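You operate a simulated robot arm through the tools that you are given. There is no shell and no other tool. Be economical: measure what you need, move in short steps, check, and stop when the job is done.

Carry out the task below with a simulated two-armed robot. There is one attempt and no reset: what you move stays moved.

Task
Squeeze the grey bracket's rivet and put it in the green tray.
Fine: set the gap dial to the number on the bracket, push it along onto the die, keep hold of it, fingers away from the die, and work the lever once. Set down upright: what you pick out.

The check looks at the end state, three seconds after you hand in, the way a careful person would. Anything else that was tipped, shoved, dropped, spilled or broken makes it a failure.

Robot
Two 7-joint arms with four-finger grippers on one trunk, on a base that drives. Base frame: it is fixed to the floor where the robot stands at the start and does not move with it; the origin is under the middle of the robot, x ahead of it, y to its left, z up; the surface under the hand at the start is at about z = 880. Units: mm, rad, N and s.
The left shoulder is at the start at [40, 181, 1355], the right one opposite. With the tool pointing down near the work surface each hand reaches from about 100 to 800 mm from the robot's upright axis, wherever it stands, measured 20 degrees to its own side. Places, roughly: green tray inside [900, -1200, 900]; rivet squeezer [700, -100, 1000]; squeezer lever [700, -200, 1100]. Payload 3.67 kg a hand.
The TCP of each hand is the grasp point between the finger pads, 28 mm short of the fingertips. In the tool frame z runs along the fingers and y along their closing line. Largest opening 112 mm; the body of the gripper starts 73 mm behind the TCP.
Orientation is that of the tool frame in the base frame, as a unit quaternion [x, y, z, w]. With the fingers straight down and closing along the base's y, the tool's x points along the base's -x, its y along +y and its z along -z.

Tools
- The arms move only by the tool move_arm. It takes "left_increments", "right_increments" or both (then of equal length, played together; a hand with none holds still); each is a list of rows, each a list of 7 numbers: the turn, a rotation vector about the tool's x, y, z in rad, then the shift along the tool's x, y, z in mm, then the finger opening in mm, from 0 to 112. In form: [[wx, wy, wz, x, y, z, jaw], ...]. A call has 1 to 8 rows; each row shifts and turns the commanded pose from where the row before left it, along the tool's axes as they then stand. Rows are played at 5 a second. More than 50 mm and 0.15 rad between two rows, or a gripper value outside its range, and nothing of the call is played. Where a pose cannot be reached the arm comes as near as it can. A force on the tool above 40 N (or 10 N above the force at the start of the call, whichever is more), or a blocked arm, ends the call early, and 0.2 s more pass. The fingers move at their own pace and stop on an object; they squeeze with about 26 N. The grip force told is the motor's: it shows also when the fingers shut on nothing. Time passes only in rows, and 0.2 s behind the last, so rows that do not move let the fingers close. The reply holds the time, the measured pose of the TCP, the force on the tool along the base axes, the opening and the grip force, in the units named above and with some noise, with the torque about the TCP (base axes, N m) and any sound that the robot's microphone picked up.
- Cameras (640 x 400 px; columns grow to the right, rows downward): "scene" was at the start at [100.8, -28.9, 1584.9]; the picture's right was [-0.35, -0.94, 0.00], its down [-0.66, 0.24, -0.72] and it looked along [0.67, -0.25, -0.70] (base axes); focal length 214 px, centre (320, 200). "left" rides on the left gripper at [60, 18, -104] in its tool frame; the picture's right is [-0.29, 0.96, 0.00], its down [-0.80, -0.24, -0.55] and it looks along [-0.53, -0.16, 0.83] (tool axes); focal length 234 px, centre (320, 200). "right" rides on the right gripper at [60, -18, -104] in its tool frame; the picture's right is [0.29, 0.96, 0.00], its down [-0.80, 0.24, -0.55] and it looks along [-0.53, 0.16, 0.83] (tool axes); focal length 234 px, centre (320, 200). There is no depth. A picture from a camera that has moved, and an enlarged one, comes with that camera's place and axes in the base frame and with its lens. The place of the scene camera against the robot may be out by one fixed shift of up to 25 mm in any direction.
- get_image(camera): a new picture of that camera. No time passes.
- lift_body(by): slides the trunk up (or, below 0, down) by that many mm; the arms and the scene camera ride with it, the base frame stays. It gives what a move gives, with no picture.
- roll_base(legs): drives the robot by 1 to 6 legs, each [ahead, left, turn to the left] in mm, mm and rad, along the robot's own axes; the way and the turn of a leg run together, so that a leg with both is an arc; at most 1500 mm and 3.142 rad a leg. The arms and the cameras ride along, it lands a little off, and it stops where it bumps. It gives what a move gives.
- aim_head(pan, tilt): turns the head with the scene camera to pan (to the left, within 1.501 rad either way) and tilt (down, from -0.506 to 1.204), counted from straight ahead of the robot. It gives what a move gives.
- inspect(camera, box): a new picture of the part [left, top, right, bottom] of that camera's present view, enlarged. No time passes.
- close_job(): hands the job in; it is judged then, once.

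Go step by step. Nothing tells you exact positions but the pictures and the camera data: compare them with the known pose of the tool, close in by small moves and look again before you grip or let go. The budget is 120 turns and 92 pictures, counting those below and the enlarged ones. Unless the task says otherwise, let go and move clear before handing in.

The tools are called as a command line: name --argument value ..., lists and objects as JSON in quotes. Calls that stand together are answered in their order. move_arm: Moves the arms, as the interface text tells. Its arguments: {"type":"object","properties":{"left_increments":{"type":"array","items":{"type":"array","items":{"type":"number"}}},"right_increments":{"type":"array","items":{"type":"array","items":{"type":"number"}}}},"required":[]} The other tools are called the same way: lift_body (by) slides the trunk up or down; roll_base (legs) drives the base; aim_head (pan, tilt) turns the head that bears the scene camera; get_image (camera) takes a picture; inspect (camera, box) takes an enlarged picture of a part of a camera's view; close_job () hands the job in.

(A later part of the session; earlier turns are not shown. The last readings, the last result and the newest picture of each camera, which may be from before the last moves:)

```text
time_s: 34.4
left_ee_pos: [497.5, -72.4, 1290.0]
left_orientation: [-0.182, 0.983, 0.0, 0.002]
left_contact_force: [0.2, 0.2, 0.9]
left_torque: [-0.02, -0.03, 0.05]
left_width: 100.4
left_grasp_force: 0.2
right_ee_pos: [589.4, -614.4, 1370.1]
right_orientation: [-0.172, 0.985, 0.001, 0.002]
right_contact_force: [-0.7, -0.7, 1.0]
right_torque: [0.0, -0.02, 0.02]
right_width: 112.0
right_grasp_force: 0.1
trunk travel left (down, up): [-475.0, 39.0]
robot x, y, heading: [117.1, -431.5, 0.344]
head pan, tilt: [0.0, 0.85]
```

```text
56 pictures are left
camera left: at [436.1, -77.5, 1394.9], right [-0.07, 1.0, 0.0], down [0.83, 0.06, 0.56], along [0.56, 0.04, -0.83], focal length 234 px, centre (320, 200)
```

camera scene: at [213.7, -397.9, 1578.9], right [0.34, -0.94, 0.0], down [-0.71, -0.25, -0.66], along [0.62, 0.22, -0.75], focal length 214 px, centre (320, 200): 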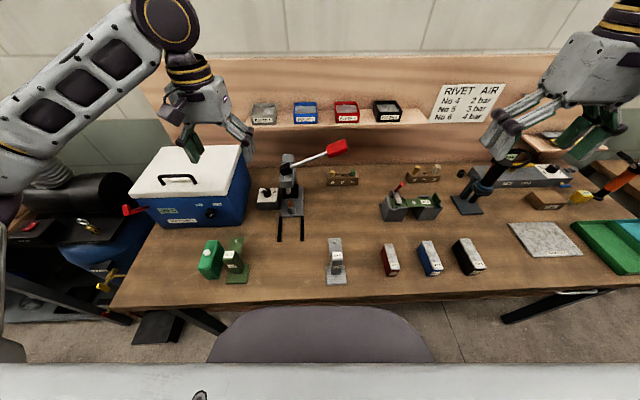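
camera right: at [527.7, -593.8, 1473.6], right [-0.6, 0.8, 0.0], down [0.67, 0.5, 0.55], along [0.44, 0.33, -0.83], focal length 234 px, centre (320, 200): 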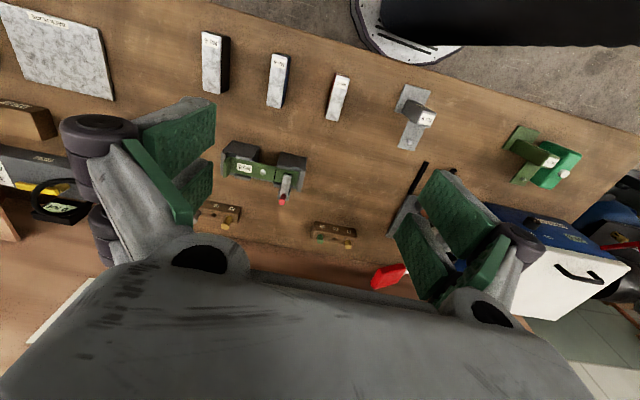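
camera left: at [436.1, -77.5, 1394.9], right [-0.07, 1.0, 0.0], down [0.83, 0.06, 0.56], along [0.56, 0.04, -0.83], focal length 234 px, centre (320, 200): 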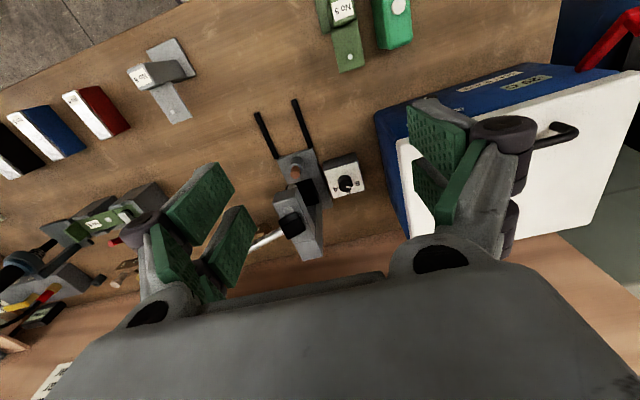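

move_arm --left_increments '[[0, 0, 0, 14, -36.4, 20, 90], [0, 0, 0, 14, -36.4, 20, 90], [0, 0, 0, 14, -36.4, 20, 90], [0, 0, 0, 14, -36.4, 20, 90], [0, 0, 0, 14, -36.4, 20, 90], [0, 0, 0, 14, -36.4, 20, 90], [0, 0, 0, 14, -36.4, 20, 90]]'

get_image --camera "scene"

get_image --camera "left"

```text
time_s: 36.0
left_ee_pos: [501.5, -347.3, 1148.3]
left_orientation: [-0.182, 0.983, 0.0, 0.001]
left_contact_force: [-0.1, 0.4, -0.6]
left_torque: [0.0, 0.01, 0.03]
left_width: 90.1
left_grasp_force: 0.1
right_ee_pos: [593.0, -615.0, 1368.8]
right_orientation: [-0.172, 0.985, 0.0, 0.0]
right_contact_force: [-0.6, -0.4, -0.1]
right_torque: [0.05, -0.02, 0.02]
right_width: 112.0
right_grasp_force: 0.1
trunk travel left (down, up): [-475.0, 39.0]
robot x, y, heading: [122.0, -430.4, 0.349]
head pan, tilt: [0.0, 0.85]
```

```text
55 pictures are left
camera scene: at [216.4, -399.8, 1578.7], right [0.34, -0.94, 0.0], down [-0.71, -0.25, -0.66], along [0.62, 0.23, -0.75], focal length 214 px, centre (320, 200)
```

scene: 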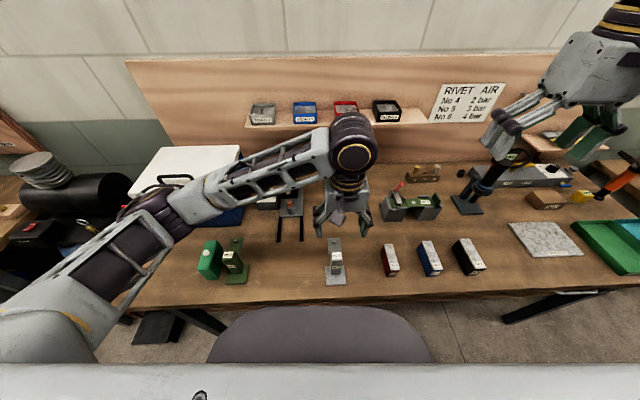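

```text
54 pictures are left
camera left: at [438.9, -352.7, 1254.0], right [-0.07, 1.0, 0.0], down [0.83, 0.06, 0.56], along [0.55, 0.04, -0.83], focal length 234 px, centre (320, 200)
```

left: 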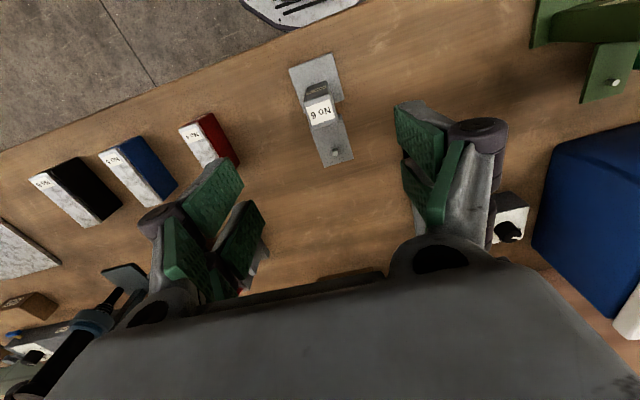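

The bracket's column is centred near (493, -349) and turned about 0.37 rad like the tool. I centre over it and descend with open fingers.

move_arm --left_increments '[[0, 0, 0, 8.5, 1.5, 0, 90], [0, 0, 0, 0, 0, 40, 90], [0, 0, 0, 0, 0, 40, 90], [0, 0, 0, 0, 0, 30, 90]]'

get_image --camera "left"

```text
time_s: 37.0
left_ee_pos: [492.5, -347.1, 1039.6]
left_orientation: [-0.182, 0.983, 0.001, 0.002]
left_contact_force: [-0.7, 0.1, -0.2]
left_torque: [0.02, 0.01, 0.0]
left_width: 90.0
left_grasp_force: 0.0
right_ee_pos: [592.7, -613.4, 1369.4]
right_orientation: [-0.172, 0.985, 0.0, -0.001]
right_contact_force: [0.0, 0.2, -0.1]
right_torque: [0.01, 0.01, 0.02]
right_width: 112.0
right_grasp_force: 0.1
trunk travel left (down, up): [-475.0, 39.0]
robot x, y, heading: [119.7, -432.2, 0.347]
head pan, tilt: [0.0, 0.85]
```

```text
53 pictures are left
camera left: at [429.9, -352.2, 1143.9], right [-0.07, 1.0, 0.0], down [0.83, 0.06, 0.56], along [0.55, 0.04, -0.83], focal length 234 px, centre (320, 200)
```

left: 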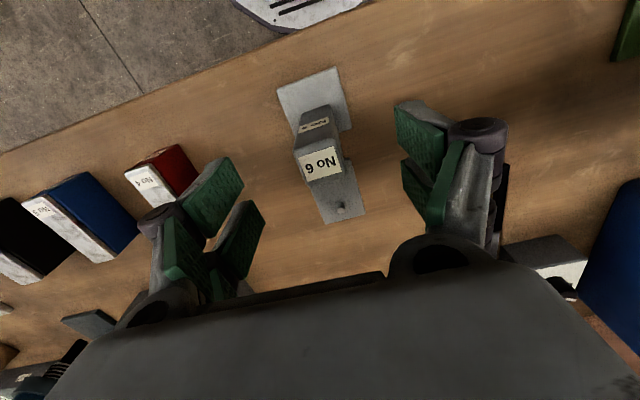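

move_arm --left_increments '[[0, 0, 0, 1.5, 0, 30, 90], [0, 0, 0, 0, 0, 28, 60], [0, 0, 0, 0, 0, 0, 45], [0, 0, 0, 0, 0, 0, 38]]'

get_image --camera "left"

```text
time_s: 38.0
left_ee_pos: [490.6, -347.1, 981.8]
left_orientation: [-0.182, 0.983, 0.001, 0.002]
left_contact_force: [-0.5, -0.2, 1.2]
left_torque: [0.02, -0.03, 0.01]
left_width: 38.1
left_grasp_force: 0.1
right_ee_pos: [592.8, -613.1, 1369.6]
right_orientation: [-0.172, 0.985, 0.0, -0.001]
right_contact_force: [0.5, 1.1, 0.0]
right_torque: [-0.04, 0.01, -0.01]
right_width: 111.8
right_grasp_force: 0.1
trunk travel left (down, up): [-475.0, 39.0]
robot x, y, heading: [117.4, -429.3, 0.342]
head pan, tilt: [0.0, 0.85]
```

```text
52 pictures are left
camera left: at [428.6, -352.5, 1086.7], right [-0.07, 1.0, 0.0], down [0.83, 0.06, 0.56], along [0.55, 0.04, -0.83], focal length 234 px, centre (320, 200)
```

left: 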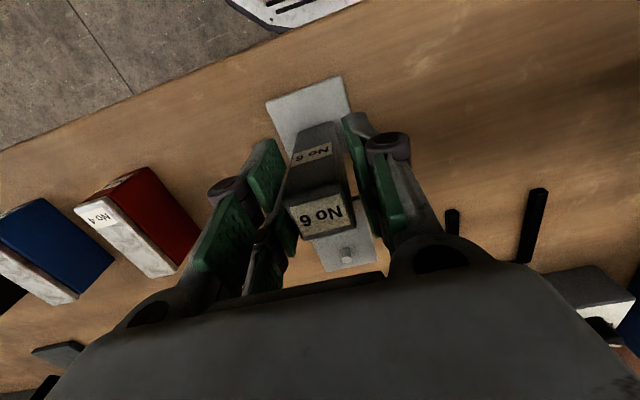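

The fingers straddle the column cleanly; I close.

move_arm --left_increments '[[0, 0, 0, 0, 0, 0, 32], [0, 0, 0, 0, 0, 0, 20], [0, 0, 0, 0, 0, 0, 20], [0, 0, 0, 0, 0, 0, 20]]'

get_image --camera "left"

```text
time_s: 39.0
left_ee_pos: [490.6, -347.9, 981.2]
left_orientation: [-0.182, 0.983, 0.001, 0.002]
left_contact_force: [0.9, -1.7, 1.5]
left_torque: [-0.06, -0.01, -0.02]
left_width: 32.1
left_grasp_force: 26.4
right_ee_pos: [591.3, -614.3, 1368.2]
right_orientation: [-0.172, 0.985, 0.0, 0.0]
right_contact_force: [-0.1, -0.2, -0.7]
right_torque: [-0.02, -0.01, -0.02]
right_width: 112.0
right_grasp_force: 0.1
trunk travel left (down, up): [-475.0, 39.0]
robot x, y, heading: [121.0, -431.0, 0.347]
head pan, tilt: [0.0, 0.85]
```

```text
51 pictures are left
camera left: at [428.7, -352.9, 1086.9], right [-0.07, 1.0, 0.0], down [0.83, 0.06, 0.56], along [0.55, 0.04, -0.83], focal length 234 px, centre (320, 200)
```

left: 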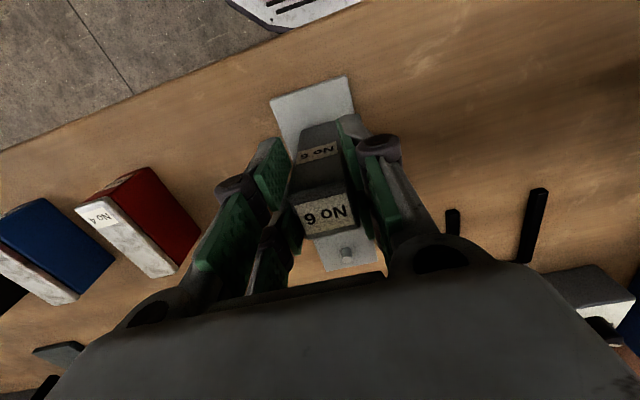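

The bracket is held at 32 mm width. I lift it 25 mm and carry it to a spot in front of the rails, then look at the alignment.

move_arm --left_increments '[[0, 0, 0, 0, 0, -25, 20], [0, 0, -0.01, -16, 40, 0, 20], [0, 0, 0, -16, 40, 0, 20], [0, 0, 0, -16, 40, 0, 20], [0, 0, 0, -16, 39, 0, 20], [0, 0, 0, 0, 0, 0, 20]]'

get_image --camera "left"

get_image --camera "scene"

```text
time_s: 40.4
left_ee_pos: [491.4, -174.6, 1004.8]
left_orientation: [-0.186, 0.983, 0.001, 0.0]
left_contact_force: [0.0, 0.1, -4.3]
left_torque: [0.02, 0.02, 0.02]
left_width: 31.8
left_grasp_force: 25.8
right_ee_pos: [593.0, -615.2, 1368.6]
right_orientation: [-0.172, 0.985, 0.0, 0.001]
right_contact_force: [-0.1, -0.3, -0.6]
right_torque: [0.0, -0.01, -0.02]
right_width: 112.0
right_grasp_force: 0.0
trunk travel left (down, up): [-475.0, 39.0]
robot x, y, heading: [116.5, -430.5, 0.348]
head pan, tilt: [0.0, 0.85]
```

```text
50 pictures are left
camera left: at [429.7, -181.0, 1110.6], right [-0.08, 1.0, 0.0], down [0.83, 0.07, 0.56], along [0.55, 0.05, -0.83], focal length 234 px, centre (320, 200)
```

left: 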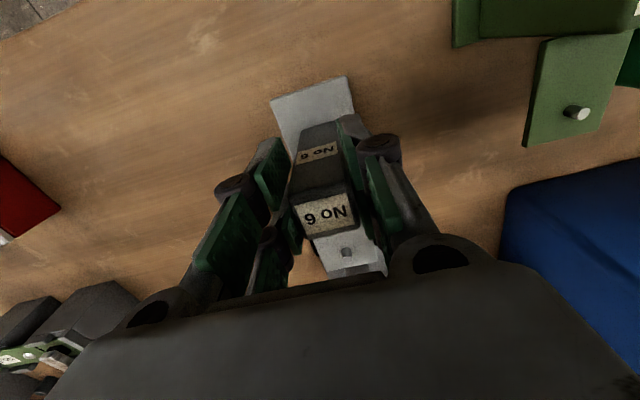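

```text
49 pictures are left
camera scene: at [216.5, -398.2, 1578.7], right [0.34, -0.94, 0.0], down [-0.71, -0.25, -0.66], along [0.62, 0.22, -0.75], focal length 214 px, centre (320, 200)
```

scene: 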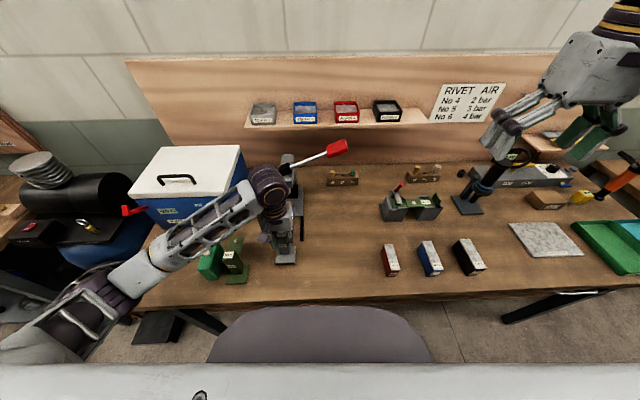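

inspect --camera "scene" --box '[230, 150, 350, 280]'

inspect --camera "right" --box '[360, 80, 560, 260]'

```text
3.08 times, centred on (290, 215) of scene
camera zoom: at [216.5, -398.2, 1578.7], right [0.34, -0.94, 0.0], down [-0.71, -0.25, -0.66], along [0.62, 0.22, -0.75], focal length 660 px, centre (412, 154)
```

zoom: 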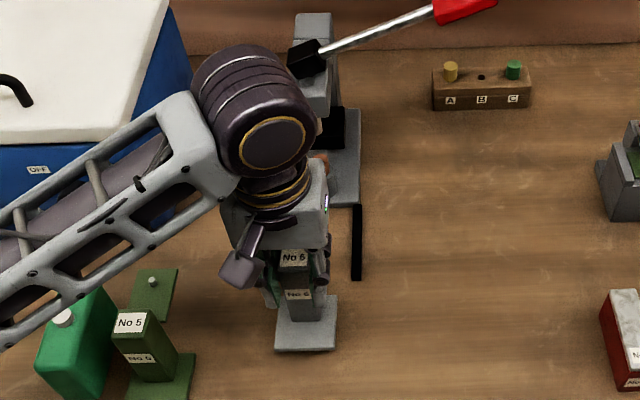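

```text
2.22 times, centred on (460, 170) of right
camera zoom: at [542.7, -652.2, 1473.5], right [-0.6, 0.8, 0.0], down [0.67, 0.5, 0.55], along [0.44, 0.33, -0.83], focal length 520 px, centre (9, 267)
```

zoom: 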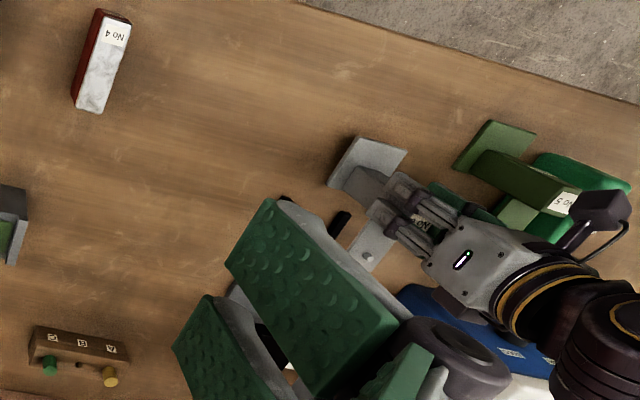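

The bracket seems a few mm left of the rail axis. I bring the right hand in to look at the rails from the side.

move_arm --right_increments '[[0, 0, 0, 4.8, 40.7, 12, 112], [0, 0, 0, 4.8, 40.7, 12, 112], [0, 0, 0, 4.8, 40.7, 12, 112], [0, 0, 0, 4.8, 40.7, 12, 112], [0, 0, 0, 4.8, 40.7, 12, 112], [0, 0, 0, 4.8, 40.7, 12, 112]]'

move_arm --right_increments '[[0, 0, -0.125, 0, 0, 0, 112], [0, 0, -0.125, 0, 0, 0, 112], [0, 0, -0.125, 0, 0, 0, 112], [0, 0, -0.125, 0, 0, 0, 112]]'

get_image --camera "right"

```text
time_s: 41.8
left_ee_pos: [491.0, -173.6, 1004.2]
left_orientation: [-0.187, 0.982, 0.0, 0.001]
left_contact_force: [0.0, 0.2, -4.2]
left_torque: [-0.01, 0.04, -0.02]
left_width: 32.1
left_grasp_force: 26.2
right_ee_pos: [482.9, -391.9, 1296.0]
right_orientation: [-0.172, 0.985, 0.0, -0.001]
right_contact_force: [0.5, 0.5, 0.6]
right_torque: [-0.03, -0.02, 0.03]
right_width: 112.0
right_grasp_force: 0.1
trunk travel left (down, up): [-475.0, 39.0]
robot x, y, heading: [121.1, -428.5, 0.344]
head pan, tilt: [0.0, 0.85]
```

```text
time_s: 42.8
left_ee_pos: [491.3, -174.5, 1005.5]
left_orientation: [-0.187, 0.982, 0.001, 0.001]
left_contact_force: [0.3, 0.2, -3.9]
left_torque: [-0.02, 0.06, -0.01]
left_width: 31.6
left_grasp_force: 25.5
right_ee_pos: [482.6, -393.6, 1296.6]
right_orientation: [-0.411, 0.911, 0.0, 0.0]
right_contact_force: [1.2, 0.2, 0.0]
right_torque: [0.0, -0.01, -0.01]
right_width: 111.8
right_grasp_force: 0.1
trunk travel left (down, up): [-475.0, 39.0]
robot x, y, heading: [118.2, -429.3, 0.346]
head pan, tilt: [0.0, 0.85]
```

```text
46 pictures are left
camera right: at [457.1, -451.6, 1401.7], right [-0.91, 0.42, 0.0], down [0.35, 0.76, 0.55], along [0.23, 0.5, -0.83], focal length 234 px, centre (320, 200)
```

right: 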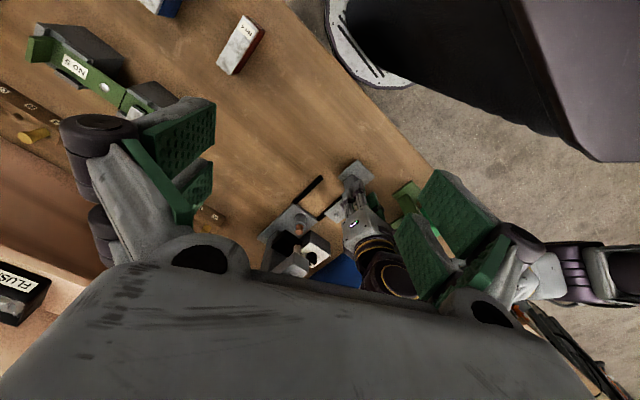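

inspect --camera "right" --box '[240, 140, 400, 280]'

```text
2.86 times, centred on (320, 210) of right
camera zoom: at [457.1, -451.6, 1401.7], right [-0.91, 0.42, 0.0], down [0.35, 0.76, 0.55], along [0.23, 0.5, -0.83], focal length 669 px, centre (320, 171)
```

zoom: 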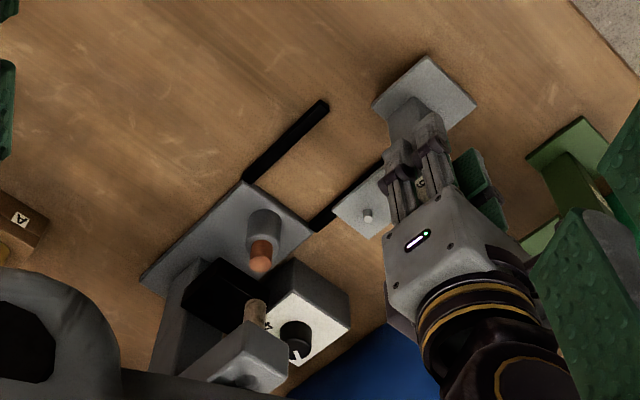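

From the side view the bracket needs to go about 12 mm right to be on the rail axis. I shift it and lower it to the bench, then compare again.

move_arm --left_increments '[[0, 0, 0, 0, -12, 0, 20], [0, 0, 0, 0, 0, 12, 20], [0, 0, 0, 0, 0, 11, 20], [0, 0, 0, 0, 0, 0, 20]]'

inspect --camera "right" --box '[270, 130, 390, 240]'

```text
time_s: 43.8
left_ee_pos: [496.9, -186.8, 983.4]
left_orientation: [-0.186, 0.983, 0.001, 0.001]
left_contact_force: [0.0, 0.0, -4.1]
left_torque: [-0.03, 0.0, 0.0]
left_width: 32.0
left_grasp_force: 26.1
right_ee_pos: [482.9, -394.2, 1296.7]
right_orientation: [-0.411, 0.912, -0.001, 0.001]
right_contact_force: [-0.4, -0.1, 0.4]
right_torque: [0.03, 0.03, 0.01]
right_width: 112.1
right_grasp_force: 0.0
trunk travel left (down, up): [-475.0, 39.0]
robot x, y, heading: [117.5, -430.0, 0.347]
head pan, tilt: [0.0, 0.85]
```

```text
3.64 times, centred on (330, 185) of right
camera zoom: at [457.1, -452.0, 1401.6], right [-0.91, 0.42, 0.0], down [0.35, 0.76, 0.55], along [0.23, 0.5, -0.83], focal length 852 px, centre (284, 254)
```

zoom: 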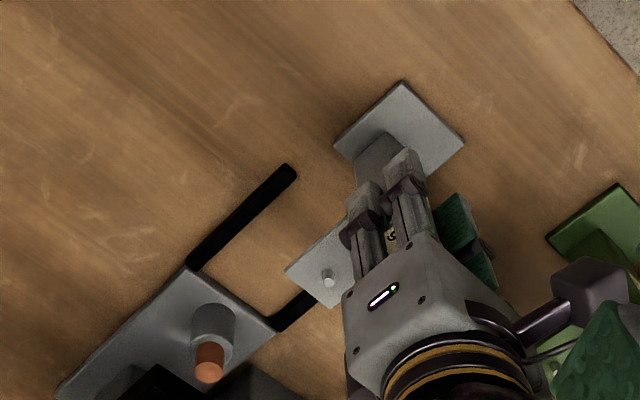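

Both gaps to the rails look even within a mm or two and the bracket is parallel to them. I lower the last 2 mm and push it half way in.

move_arm --left_increments '[[0, 0, 0, 0, -1.5, 2, 20], [0, 0, -0.005, -15, 0, 0, 20], [0, 0, 0, -15, 0, 0, 20], [0, 0, 0, -15, 0, 0, 20], [0, 0, 0, -15, 0.5, 0, 20]]'

inspect --camera "right" --box '[270, 130, 390, 240]'

```text
time_s: 45.0
left_ee_pos: [552.2, -165.5, 980.1]
left_orientation: [-0.188, 0.982, 0.002, -0.001]
left_contact_force: [-12.6, -7.3, 1.0]
left_torque: [-0.42, 1.25, -0.5]
left_width: 32.2
left_grasp_force: 25.8
right_ee_pos: [482.5, -394.8, 1296.7]
right_orientation: [-0.41, 0.912, 0.0, 0.0]
right_contact_force: [0.8, 0.7, 0.1]
right_torque: [-0.01, 0.04, -0.01]
right_width: 112.1
right_grasp_force: 0.0
trunk travel left (down, up): [-475.0, 39.0]
robot x, y, heading: [116.7, -427.7, 0.345]
head pan, tilt: [0.0, 0.85]
```

```text
3.64 times, centred on (330, 185) of right
camera zoom: at [456.6, -452.5, 1401.6], right [-0.91, 0.42, 0.0], down [0.35, 0.76, 0.55], along [0.23, 0.5, -0.83], focal length 852 px, centre (284, 254)
```

zoom: 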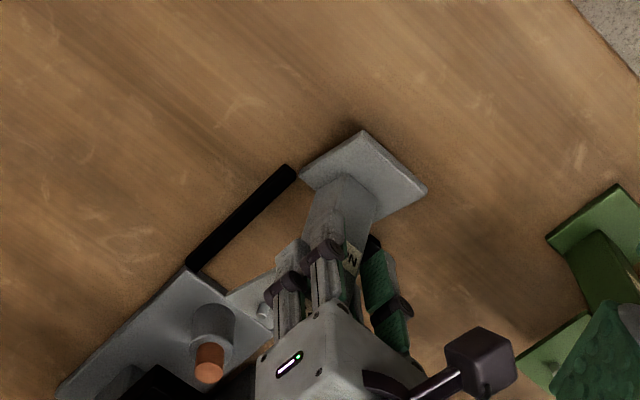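

There is 14 N of resistance: a corner seems to touch a rail end. I look closer.

inspect --camera "right" --box '[310, 150, 370, 200]'

```text
8.00 times, centred on (340, 175) of right
camera zoom: at [456.6, -452.5, 1401.6], right [-0.91, 0.42, 0.0], down [0.35, 0.76, 0.55], along [0.23, 0.5, -0.83], focal length 1873 px, centre (160, 400)
```

zoom: 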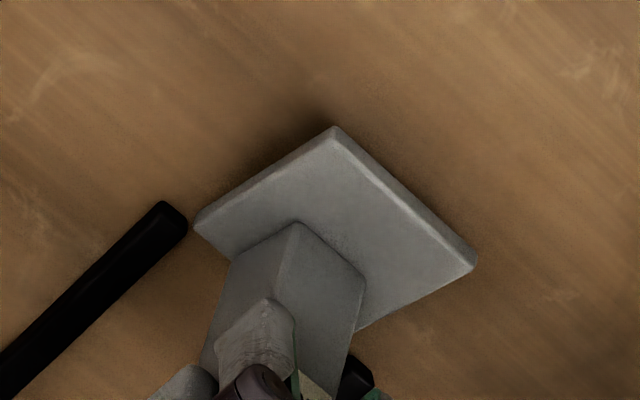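

The foot's front-right corner caught the rail end and the bracket pitched forward slightly in the grip. I back off, ease the grip so it settles flat, and look.

move_arm --left_increments '[[0, 0, 0, 6, 1, 0, 20], [0, 0, 0, 8, 1, 0, 20], [0, 0, 0, 0, 0, 0, 20]]'

inspect --camera "right" --box '[290, 140, 380, 215]'

```text
time_s: 45.8
left_ee_pos: [539.1, -167.2, 980.6]
left_orientation: [-0.19, 0.982, 0.001, 0.002]
left_contact_force: [0.6, -0.2, -4.2]
left_torque: [0.04, -0.04, -0.04]
left_width: 31.9
left_grasp_force: 25.2
right_ee_pos: [482.2, -394.0, 1296.8]
right_orientation: [-0.41, 0.912, 0.0, 0.001]
right_contact_force: [-0.6, 0.7, 1.6]
right_torque: [-0.02, -0.01, 0.0]
right_width: 111.8
right_grasp_force: 0.1
trunk travel left (down, up): [-475.0, 39.0]
robot x, y, heading: [118.6, -431.0, 0.349]
head pan, tilt: [0.0, 0.85]
```

```text
5.33 times, centred on (335, 178) of right
camera zoom: at [457.0, -451.4, 1401.7], right [-0.91, 0.42, 0.0], down [0.35, 0.76, 0.55], along [0.23, 0.5, -0.83], focal length 1249 px, centre (240, 320)
```

zoom: 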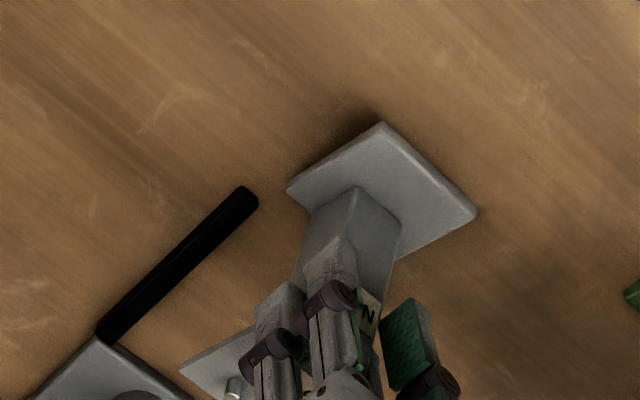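

move_arm --left_increments '[[0, 0, 0, 0, 0, 1.5, 20], [0, 0, 0, 0, 0, 1.5, 20], [0, 0, 0, 0, 0, 0, 20]]'

inspect --camera "scene" --box '[250, 190, 340, 280]'

```text
time_s: 46.6
left_ee_pos: [539.5, -168.1, 979.3]
left_orientation: [-0.189, 0.982, 0.001, 0.004]
left_contact_force: [1.9, 3.3, 15.2]
left_torque: [0.28, -0.24, -0.09]
left_width: 32.1
left_grasp_force: 26.0
right_ee_pos: [481.4, -394.3, 1297.8]
right_orientation: [-0.411, 0.912, 0.001, 0.0]
right_contact_force: [0.4, 0.8, -0.3]
right_torque: [-0.01, 0.0, 0.02]
right_width: 112.1
right_grasp_force: 0.1
trunk travel left (down, up): [-475.0, 39.0]
robot x, y, heading: [120.5, -431.4, 0.348]
head pan, tilt: [0.0, 0.85]
```

```text
4.44 times, centred on (295, 235) of scene
camera zoom: at [215.0, -397.9, 1578.9], right [0.34, -0.94, 0.0], down [-0.71, -0.25, -0.66], along [0.62, 0.22, -0.75], focal length 953 px, centre (431, 44)
```

zoom: 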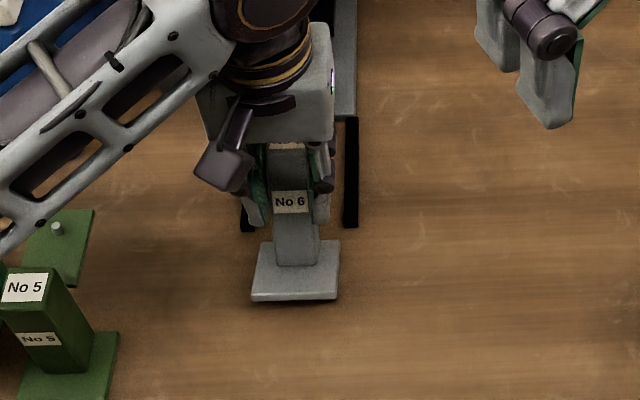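

move_arm --left_increments '[[0, 0, 0, 0, 0, -1.5, 20], [0, 0, 0, 0, 0, 0, 34], [0, 0, 0, 0, 0, 0, 37], [0, 0, 0, 0, 0, 0, 37]]'

inspect --camera "right" --box '[280, 140, 370, 215]'

inspect --camera "scene" --box '[250, 190, 340, 280]'

```text
time_s: 47.6
left_ee_pos: [538.3, -168.1, 979.4]
left_orientation: [-0.19, 0.982, 0.001, 0.001]
left_contact_force: [-0.1, -0.6, 0.5]
left_torque: [-0.03, -0.01, 0.05]
left_width: 36.7
left_grasp_force: 0.0
right_ee_pos: [481.9, -395.5, 1296.7]
right_orientation: [-0.411, 0.912, 0.001, 0.0]
right_contact_force: [0.9, 0.4, -0.1]
right_torque: [0.03, -0.01, 0.01]
right_width: 112.3
right_grasp_force: 0.1
trunk travel left (down, up): [-475.0, 39.0]
robot x, y, heading: [120.3, -432.5, 0.346]
head pan, tilt: [0.0, 0.85]
```

```text
5.33 times, centred on (325, 178) of right
camera zoom: at [456.8, -451.7, 1401.7], right [-0.91, 0.42, 0.0], down [0.35, 0.76, 0.55], along [0.23, 0.5, -0.83], focal length 1249 px, centre (293, 320)
```

zoom: 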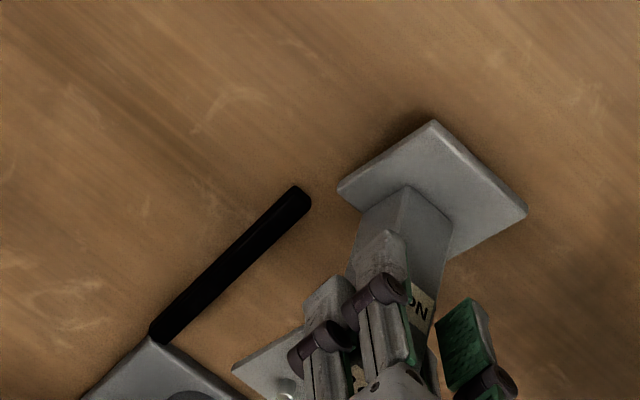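

```text
4.44 times, centred on (295, 235) of scene
camera zoom: at [216.0, -397.7, 1578.7], right [0.34, -0.94, 0.0], down [-0.71, -0.25, -0.66], along [0.62, 0.22, -0.75], focal length 953 px, centre (431, 44)
```

zoom: 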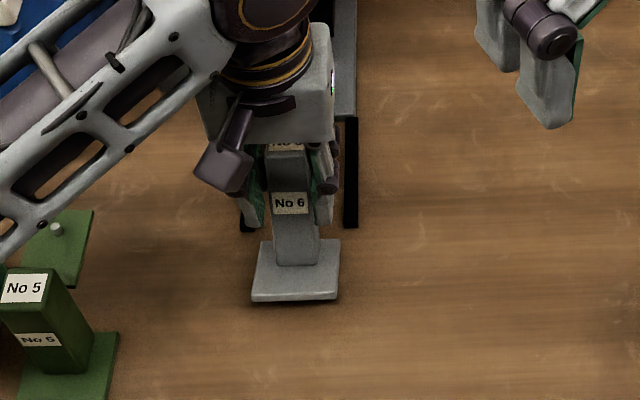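

get_image --camera "left"

inspect --camera "right" --box '[270, 160, 390, 270]'

```text
37 pictures are left
camera left: at [476.8, -174.5, 1084.3], right [-0.09, 1.0, 0.0], down [0.83, 0.07, 0.56], along [0.55, 0.05, -0.83], focal length 234 px, centre (320, 200)
```

left: 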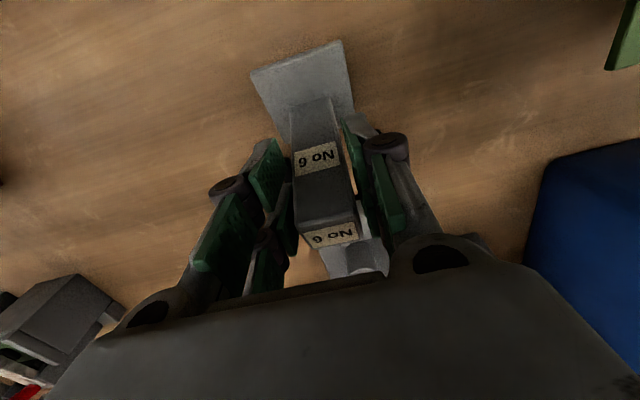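

```text
3.64 times, centred on (330, 215) of right
camera zoom: at [456.8, -451.7, 1401.7], right [-0.91, 0.42, 0.0], down [0.35, 0.76, 0.55], along [0.23, 0.5, -0.83], focal length 852 px, centre (284, 146)
```

zoom: 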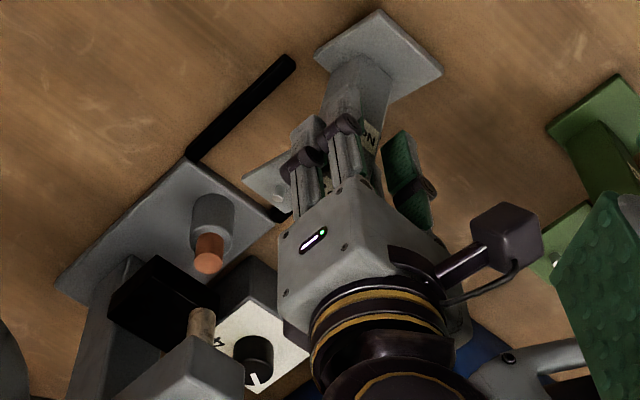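

The bracket leans forward about 0.33 rad in the fingers. I regrip, lift a little, tilt the hand back by that angle so that the foot is level, and check.

move_arm --left_increments '[[0, 0, 0, 0, 0, 0, 25], [0, 0, 0, 0, 0, 0, 20], [0, 0, 0, 5, 0, -15, 20], [0, 0, 0, 15, 0, 0, 20], [0, -0.11, 0, 0, 0, 0, 20], [0, -0.11, 0, 0, 0, 0, 20], [0, -0.11, 0, 0, 0, 0, 20]]'

inspect --camera "right" --box '[270, 120, 390, 230]'

inspect --camera "scene" --box '[250, 190, 340, 280]'

```text
time_s: 49.2
left_ee_pos: [518.4, -175.3, 994.9]
left_orientation: [-0.186, 0.968, 0.032, 0.163]
left_contact_force: [-0.2, 0.2, -4.3]
left_torque: [0.04, 0.05, -0.03]
left_width: 32.0
left_grasp_force: 25.5
right_ee_pos: [480.6, -394.1, 1296.5]
right_orientation: [-0.41, 0.912, 0.0, 0.0]
right_contact_force: [-0.5, -0.8, 0.5]
right_torque: [-0.01, -0.02, 0.04]
right_width: 111.8
right_grasp_force: 0.1
trunk travel left (down, up): [-475.0, 39.0]
robot x, y, heading: [115.9, -428.5, 0.349]
head pan, tilt: [0.0, 0.85]
```

```text
3.64 times, centred on (330, 175) of right
camera zoom: at [456.1, -451.6, 1401.9], right [-0.91, 0.42, 0.0], down [0.35, 0.76, 0.55], along [0.23, 0.5, -0.83], focal length 852 px, centre (284, 291)
```

zoom: 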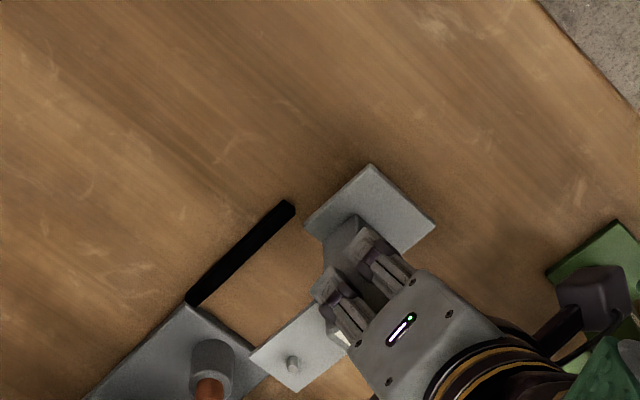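

```text
4.44 times, centred on (295, 235) of scene
camera zoom: at [215.3, -397.6, 1578.8], right [0.34, -0.94, 0.0], down [-0.71, -0.25, -0.66], along [0.62, 0.22, -0.75], focal length 953 px, centre (431, 44)
```

zoom: 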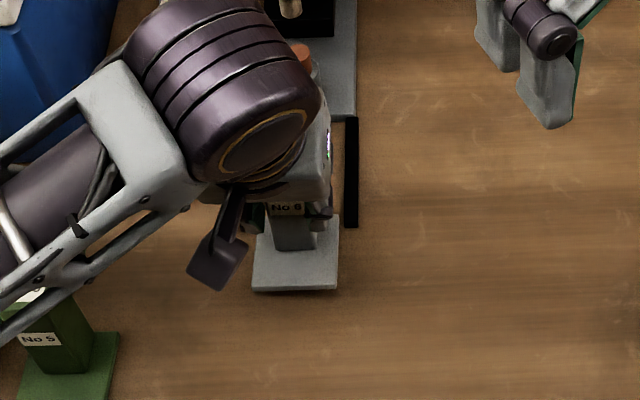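

The foot is level again. I lower the bracket to the bench until I feel contact.

move_arm --left_increments '[[0, 0, 0, -3.2, 0, 9.5, 20], [0, 0, 0, -0.5, 0, 1.4, 20], [0, 0, 0, 0, 0, 0, 20]]'

```text
time_s: 50.0
left_ee_pos: [527.5, -174.3, 984.9]
left_orientation: [-0.186, 0.969, 0.031, 0.162]
left_contact_force: [0.2, 0.3, -3.5]
left_torque: [-0.01, 0.03, -0.03]
left_width: 31.9
left_grasp_force: 25.8
right_ee_pos: [483.7, -394.0, 1296.4]
right_orientation: [-0.41, 0.912, 0.0, 0.0]
right_contact_force: [0.7, -0.4, -0.1]
right_torque: [-0.04, 0.0, -0.01]
right_width: 112.1
right_grasp_force: 0.0
trunk travel left (down, up): [-475.0, 39.0]
robot x, y, heading: [119.1, -431.4, 0.347]
head pan, tilt: [0.0, 0.85]
```

move_arm --left_increments '[[0, 0, 0, 6.6, 0, -2.3, 20], [0, 0, 0, 0.65, 0, 1.9, 20], [0, 0, 0, 0.32, 0, 0.95, 20], [0, 0, 0, 0, 0, 0, 20]]'

```text
time_s: 51.0
left_ee_pos: [519.8, -175.6, 983.4]
left_orientation: [-0.187, 0.968, 0.032, 0.162]
left_contact_force: [0.7, -0.1, -4.4]
left_torque: [0.0, 0.06, 0.02]
left_width: 32.1
left_grasp_force: 25.7
right_ee_pos: [482.4, -394.7, 1296.2]
right_orientation: [-0.411, 0.912, 0.0, 0.0]
right_contact_force: [-0.1, 0.1, -0.2]
right_torque: [0.02, 0.05, 0.0]
right_width: 112.0
right_grasp_force: 0.1
trunk travel left (down, up): [-475.0, 39.0]
robot x, y, heading: [118.7, -428.7, 0.347]
head pan, tilt: [0.0, 0.85]
```

move_arm --left_increments '[[0, 0, 0, 0.65, 0, 1.9, 20], [0, 0, 0, 0.65, 0, 1.9, 20], [0, 0, 0, 0, 0, 0, 20]]'

```text
time_s: 51.8
left_ee_pos: [520.2, -175.9, 978.1]
left_orientation: [-0.187, 0.968, 0.032, 0.162]
left_contact_force: [0.5, 0.0, -3.6]
left_torque: [-0.01, 0.0, -0.01]
left_width: 31.9
left_grasp_force: 26.0
right_ee_pos: [482.3, -393.0, 1296.6]
right_orientation: [-0.411, 0.912, 0.0, 0.0]
right_contact_force: [-0.5, -0.1, 0.5]
right_torque: [-0.01, 0.01, -0.01]
right_width: 112.1
right_grasp_force: 0.1
trunk travel left (down, up): [-475.0, 39.0]
robot x, y, heading: [120.4, -430.8, 0.343]
head pan, tilt: [0.0, 0.85]
```

move_arm --left_increments '[[0, 0, 0, 0.5, 0, 1.4, 20], [0, 0, 0, 0.5, 0, 1.4, 20], [0, 0, 0, 0, 0, 0, 20]]'

inspect --camera "right" --box '[270, 120, 390, 230]'

```text
time_s: 52.6
left_ee_pos: [519.8, -175.5, 976.0]
left_orientation: [-0.187, 0.968, 0.032, 0.162]
left_contact_force: [0.2, 0.0, -3.8]
left_torque: [-0.01, 0.04, 0.0]
left_width: 31.9
left_grasp_force: 25.9
right_ee_pos: [482.2, -394.7, 1295.9]
right_orientation: [-0.411, 0.912, 0.0, 0.0]
right_contact_force: [-0.4, 0.3, -0.3]
right_torque: [0.01, -0.01, 0.01]
right_width: 112.1
right_grasp_force: 0.0
trunk travel left (down, up): [-475.0, 39.0]
robot x, y, heading: [122.0, -428.6, 0.346]
head pan, tilt: [0.0, 0.85]
```

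```text
3.64 times, centred on (330, 175) of right
camera zoom: at [456.9, -451.4, 1401.7], right [-0.91, 0.42, 0.0], down [0.35, 0.76, 0.55], along [0.23, 0.5, -0.83], focal length 852 px, centre (284, 291)
```

zoom: 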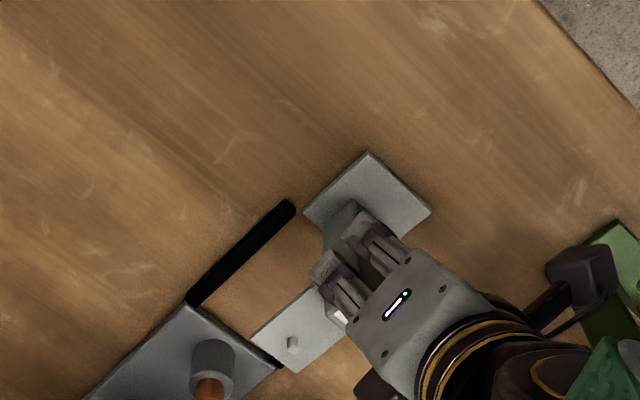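

move_arm --left_increments '[[0, 0, 0, 0.65, 0, 1.9, 20], [0, 0, 0, 0.65, 0, 1.9, 20], [0, 0, 0, 0.3, 0, 0.95, 20], [0, 0, 0, 0, 0, 0, 20]]'

```text
time_s: 53.6
left_ee_pos: [519.7, -175.4, 972.0]
left_orientation: [-0.187, 0.968, 0.032, 0.165]
left_contact_force: [-3.0, 1.6, 20.0]
left_torque: [0.23, -0.48, 0.13]
left_width: 31.8
left_grasp_force: 26.2
right_ee_pos: [480.1, -394.8, 1298.2]
right_orientation: [-0.411, 0.912, 0.0, 0.001]
right_contact_force: [0.3, -0.6, 0.0]
right_torque: [-0.02, 0.01, 0.01]
right_width: 112.2
right_grasp_force: 0.1
trunk travel left (down, up): [-475.0, 39.0]
robot x, y, heading: [117.1, -431.5, 0.342]
head pan, tilt: [0.0, 0.85]
```

Contact. I relieve the push and open the fingers so that it settles on its foot.

move_arm --left_increments '[[0, 0, 0, -0.2, 0, -0.7, 20], [0, 0, 0, 0, 0, 0, 36], [0, 0, 0, 0, 0, 0, 50], [0, 0, 0, 0, 0, 0, 60], [0, 0, 0, 0, 0, 0, 60]]'

inspect --camera "right" --box '[270, 120, 390, 230]'

get_image --camera "left"

```text
time_s: 54.8
left_ee_pos: [520.2, -174.7, 970.9]
left_orientation: [-0.186, 0.969, 0.032, 0.161]
left_contact_force: [0.1, 0.0, -0.1]
left_torque: [0.01, 0.03, -0.01]
left_width: 60.0
left_grasp_force: 0.1
right_ee_pos: [481.6, -394.3, 1295.8]
right_orientation: [-0.411, 0.911, 0.0, -0.001]
right_contact_force: [0.3, 0.8, 0.2]
right_torque: [-0.01, 0.0, 0.01]
right_width: 112.0
right_grasp_force: 0.0
trunk travel left (down, up): [-475.0, 39.0]
robot x, y, heading: [116.6, -435.4, 0.346]
head pan, tilt: [0.0, 0.85]
```

```text
3.64 times, centred on (330, 175) of right
camera zoom: at [456.7, -451.6, 1401.7], right [-0.91, 0.42, 0.0], down [0.35, 0.76, 0.55], along [0.23, 0.5, -0.83], focal length 852 px, centre (284, 291)
```

zoom: 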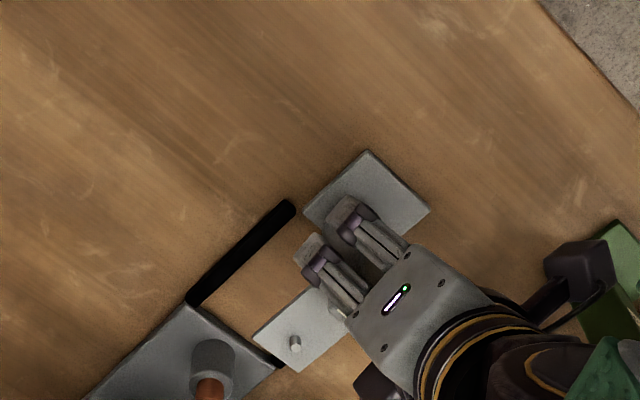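

```text
31 pictures are left
camera left: at [429.6, -193.1, 1050.9], right [-0.1, 0.99, 0.1], down [0.62, -0.01, 0.78], along [0.78, 0.14, -0.61], focal length 234 px, centre (320, 200)
```

left: 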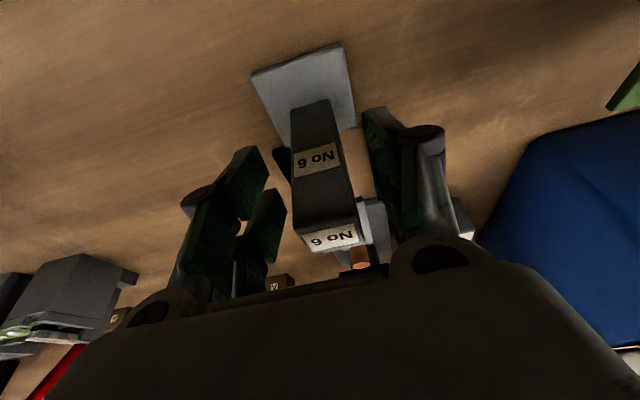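

The bracket stands flat again, about 1.5 mm left of the rail axis. I regrip lower on the column to limit the tipping moment.

move_arm --left_increments '[[0, 0.13, 0, 0, 0, 0, 60], [0, 0, -0.012, 2.4, -0.5, 11.8, 60], [0, 0, 0, 2.4, 0, 11.8, 60], [0, 0, 0, 0, 0, 0, 40], [0, 0, 0, 0, 0, 0, 30], [0, 0, 0, 0, 0, 0, 20], [0, 0, 0, 0, 0, 0, 20]]'

inspect --camera "right" --box '[270, 120, 390, 230]'

```text
time_s: 56.4
left_ee_pos: [520.7, -175.2, 947.2]
left_orientation: [-0.194, 0.976, 0.019, 0.1]
left_contact_force: [0.3, 0.8, -0.3]
left_torque: [0.11, 0.11, -0.01]
left_width: 31.7
left_grasp_force: 25.8
right_ee_pos: [482.9, -394.2, 1296.5]
right_orientation: [-0.411, 0.912, 0.0, 0.0]
right_contact_force: [-0.4, 0.1, -0.3]
right_torque: [0.0, 0.0, -0.01]
right_width: 111.9
right_grasp_force: 0.0
trunk travel left (down, up): [-475.0, 39.0]
robot x, y, heading: [119.0, -430.5, 0.345]
head pan, tilt: [0.0, 0.85]
```

```text
3.64 times, centred on (330, 175) of right
camera zoom: at [456.8, -451.5, 1401.7], right [-0.91, 0.42, 0.0], down [0.35, 0.76, 0.55], along [0.23, 0.5, -0.83], focal length 852 px, centre (284, 291)
```

zoom: 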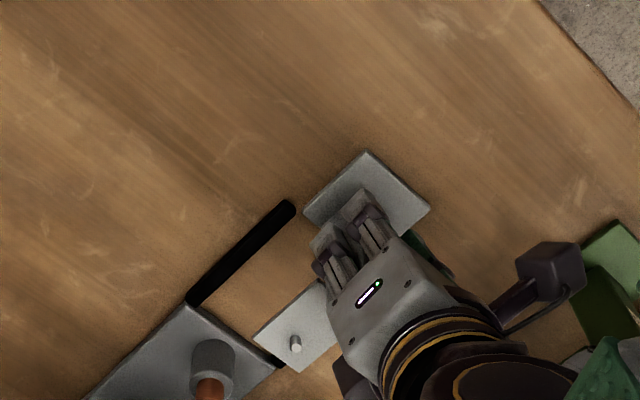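

move_arm --left_increments '[[0, 0, 0, 0, -1, -0.5, 20], [0, 0, 0, -9.8, 0, 2, 20], [0, 0, 0, -9.8, 0.1, 2, 20], [0, 0, 0, 0, 0, 0, 20]]'

inspect --camera "right" --box '[280, 140, 370, 215]'

```text
time_s: 57.4
left_ee_pos: [538.9, -169.0, 947.8]
left_orientation: [-0.194, 0.976, 0.019, 0.099]
left_contact_force: [-0.8, 0.4, -0.4]
left_torque: [-0.05, 0.03, 0.01]
left_width: 32.1
left_grasp_force: 25.9
right_ee_pos: [482.5, -393.2, 1297.5]
right_orientation: [-0.41, 0.912, 0.0, 0.0]
right_contact_force: [-0.7, -0.5, -0.3]
right_torque: [0.01, 0.02, 0.0]
right_width: 112.2
right_grasp_force: 0.0
trunk travel left (down, up): [-475.0, 39.0]
robot x, y, heading: [121.1, -429.0, 0.346]
head pan, tilt: [0.0, 0.85]
```

```text
5.33 times, centred on (325, 178) of right
camera zoom: at [456.5, -451.6, 1401.8], right [-0.91, 0.42, 0.0], down [0.35, 0.76, 0.55], along [0.23, 0.5, -0.83], focal length 1249 px, centre (293, 320)
```

zoom: 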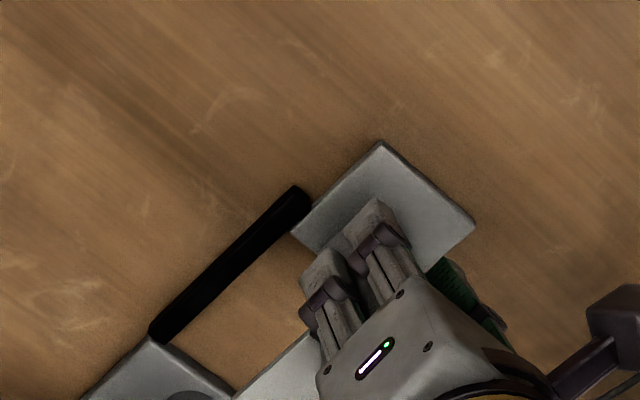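

The foot is inside the rails now without contact. I push on.

move_arm --left_increments '[[0, 0, 0, -9.8, 0.05, 2, 20], [0, 0, 0, -9.8, 0.05, 2, 20], [0, 0, 0, -9.8, 0.05, 2, 20], [0, 0, 0, -9.8, 0.05, 2, 20], [0, 0, 0, 0, 0, 0, 20]]'

inspect --camera "right" --box '[260, 150, 380, 260]'

```text
time_s: 58.6
left_ee_pos: [575.9, -152.7, 946.7]
left_orientation: [-0.193, 0.976, 0.018, 0.1]
left_contact_force: [-0.3, -0.6, 0.2]
left_torque: [-0.03, 0.04, -0.02]
left_width: 31.8
left_grasp_force: 26.4
right_ee_pos: [482.2, -394.4, 1296.5]
right_orientation: [-0.411, 0.912, 0.0, 0.0]
right_contact_force: [0.2, 0.5, -0.3]
right_torque: [-0.01, 0.01, -0.04]
right_width: 111.7
right_grasp_force: 0.0
trunk travel left (down, up): [-475.0, 39.0]
robot x, y, heading: [118.6, -433.2, 0.354]
head pan, tilt: [0.0, 0.85]
```

```text
3.64 times, centred on (320, 205) of right
camera zoom: at [456.7, -451.5, 1401.7], right [-0.91, 0.42, 0.0], down [0.35, 0.76, 0.55], along [0.23, 0.5, -0.83], focal length 852 px, centre (320, 182)
```

zoom: 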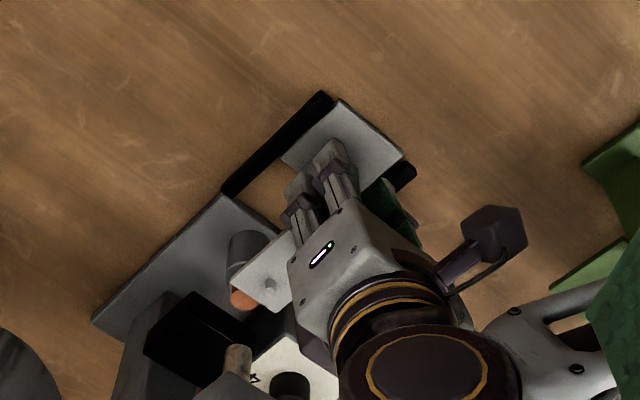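

The tab is now over the die edge with about 27 mm to go by my measure. I push 22 mm and look.

move_arm --left_increments '[[0, 0, 0, -9.8, 0.05, 2, 20], [0, 0, 0, -5.9, 0.05, 1.2, 20], [0, 0, 0, -5.9, 0.05, 1.2, 20], [0, 0, 0, 0, 0, 0, 20]]'

inspect --camera "right" --box '[270, 185, 350, 255]'

```text
time_s: 59.6
left_ee_pos: [596.1, -144.7, 947.6]
left_orientation: [-0.194, 0.976, 0.018, 0.099]
left_contact_force: [0.4, -0.7, 1.3]
left_torque: [0.03, 0.03, 0.03]
left_width: 31.8
left_grasp_force: 26.0
right_ee_pos: [482.5, -393.0, 1296.7]
right_orientation: [-0.411, 0.912, 0.0, 0.0]
right_contact_force: [0.0, -0.8, 0.4]
right_torque: [0.0, 0.02, 0.03]
right_width: 111.8
right_grasp_force: 0.0
trunk travel left (down, up): [-475.0, 39.0]
robot x, y, heading: [119.4, -433.1, 0.343]
head pan, tilt: [0.0, 0.85]
```

```text
5.71 times, centred on (310, 220) of right
camera zoom: at [457.0, -451.5, 1401.6], right [-0.91, 0.42, 0.0], down [0.35, 0.76, 0.55], along [0.23, 0.5, -0.83], focal length 1338 px, centre (377, 86)
```

zoom: 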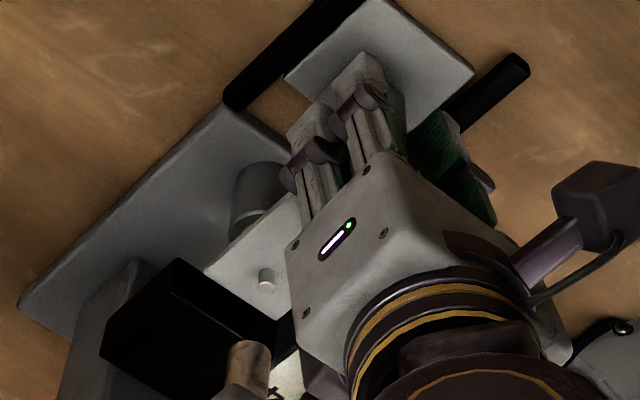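

By the punch, die and rail gaps I need about 10 mm more forward and 2–3 mm left. I make this move and look again.

move_arm --left_increments '[[0, 0, 0, 0, 2.4, 0, 20], [0, 0, 0, -4.9, 0, 1, 20], [0, 0, 0, -3.9, 0, 0.8, 20], [0, 0, 0, 0, 0, 0, 20]]'

inspect --camera "right" --box '[270, 185, 350, 255]'

```text
time_s: 60.6
left_ee_pos: [603.9, -138.2, 947.5]
left_orientation: [-0.194, 0.976, 0.019, 0.099]
left_contact_force: [-0.2, -0.2, -0.1]
left_torque: [-0.03, 0.03, 0.0]
left_width: 31.8
left_grasp_force: 26.0
right_ee_pos: [483.3, -393.4, 1295.8]
right_orientation: [-0.41, 0.912, 0.0, 0.0]
right_contact_force: [-0.9, 0.0, 0.2]
right_torque: [-0.01, -0.02, 0.01]
right_width: 111.9
right_grasp_force: 0.1
trunk travel left (down, up): [-475.0, 39.0]
robot x, y, heading: [120.9, -427.2, 0.346]
head pan, tilt: [0.0, 0.85]
```

```text
5.71 times, centred on (310, 220) of right
camera zoom: at [456.8, -451.4, 1401.7], right [-0.91, 0.42, 0.0], down [0.35, 0.76, 0.55], along [0.23, 0.5, -0.83], focal length 1338 px, centre (377, 86)
```

zoom: 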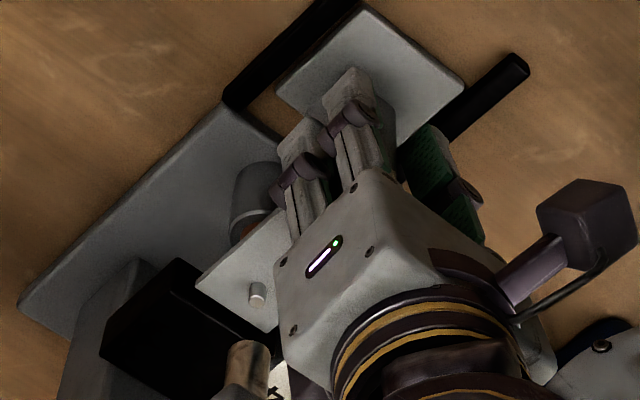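

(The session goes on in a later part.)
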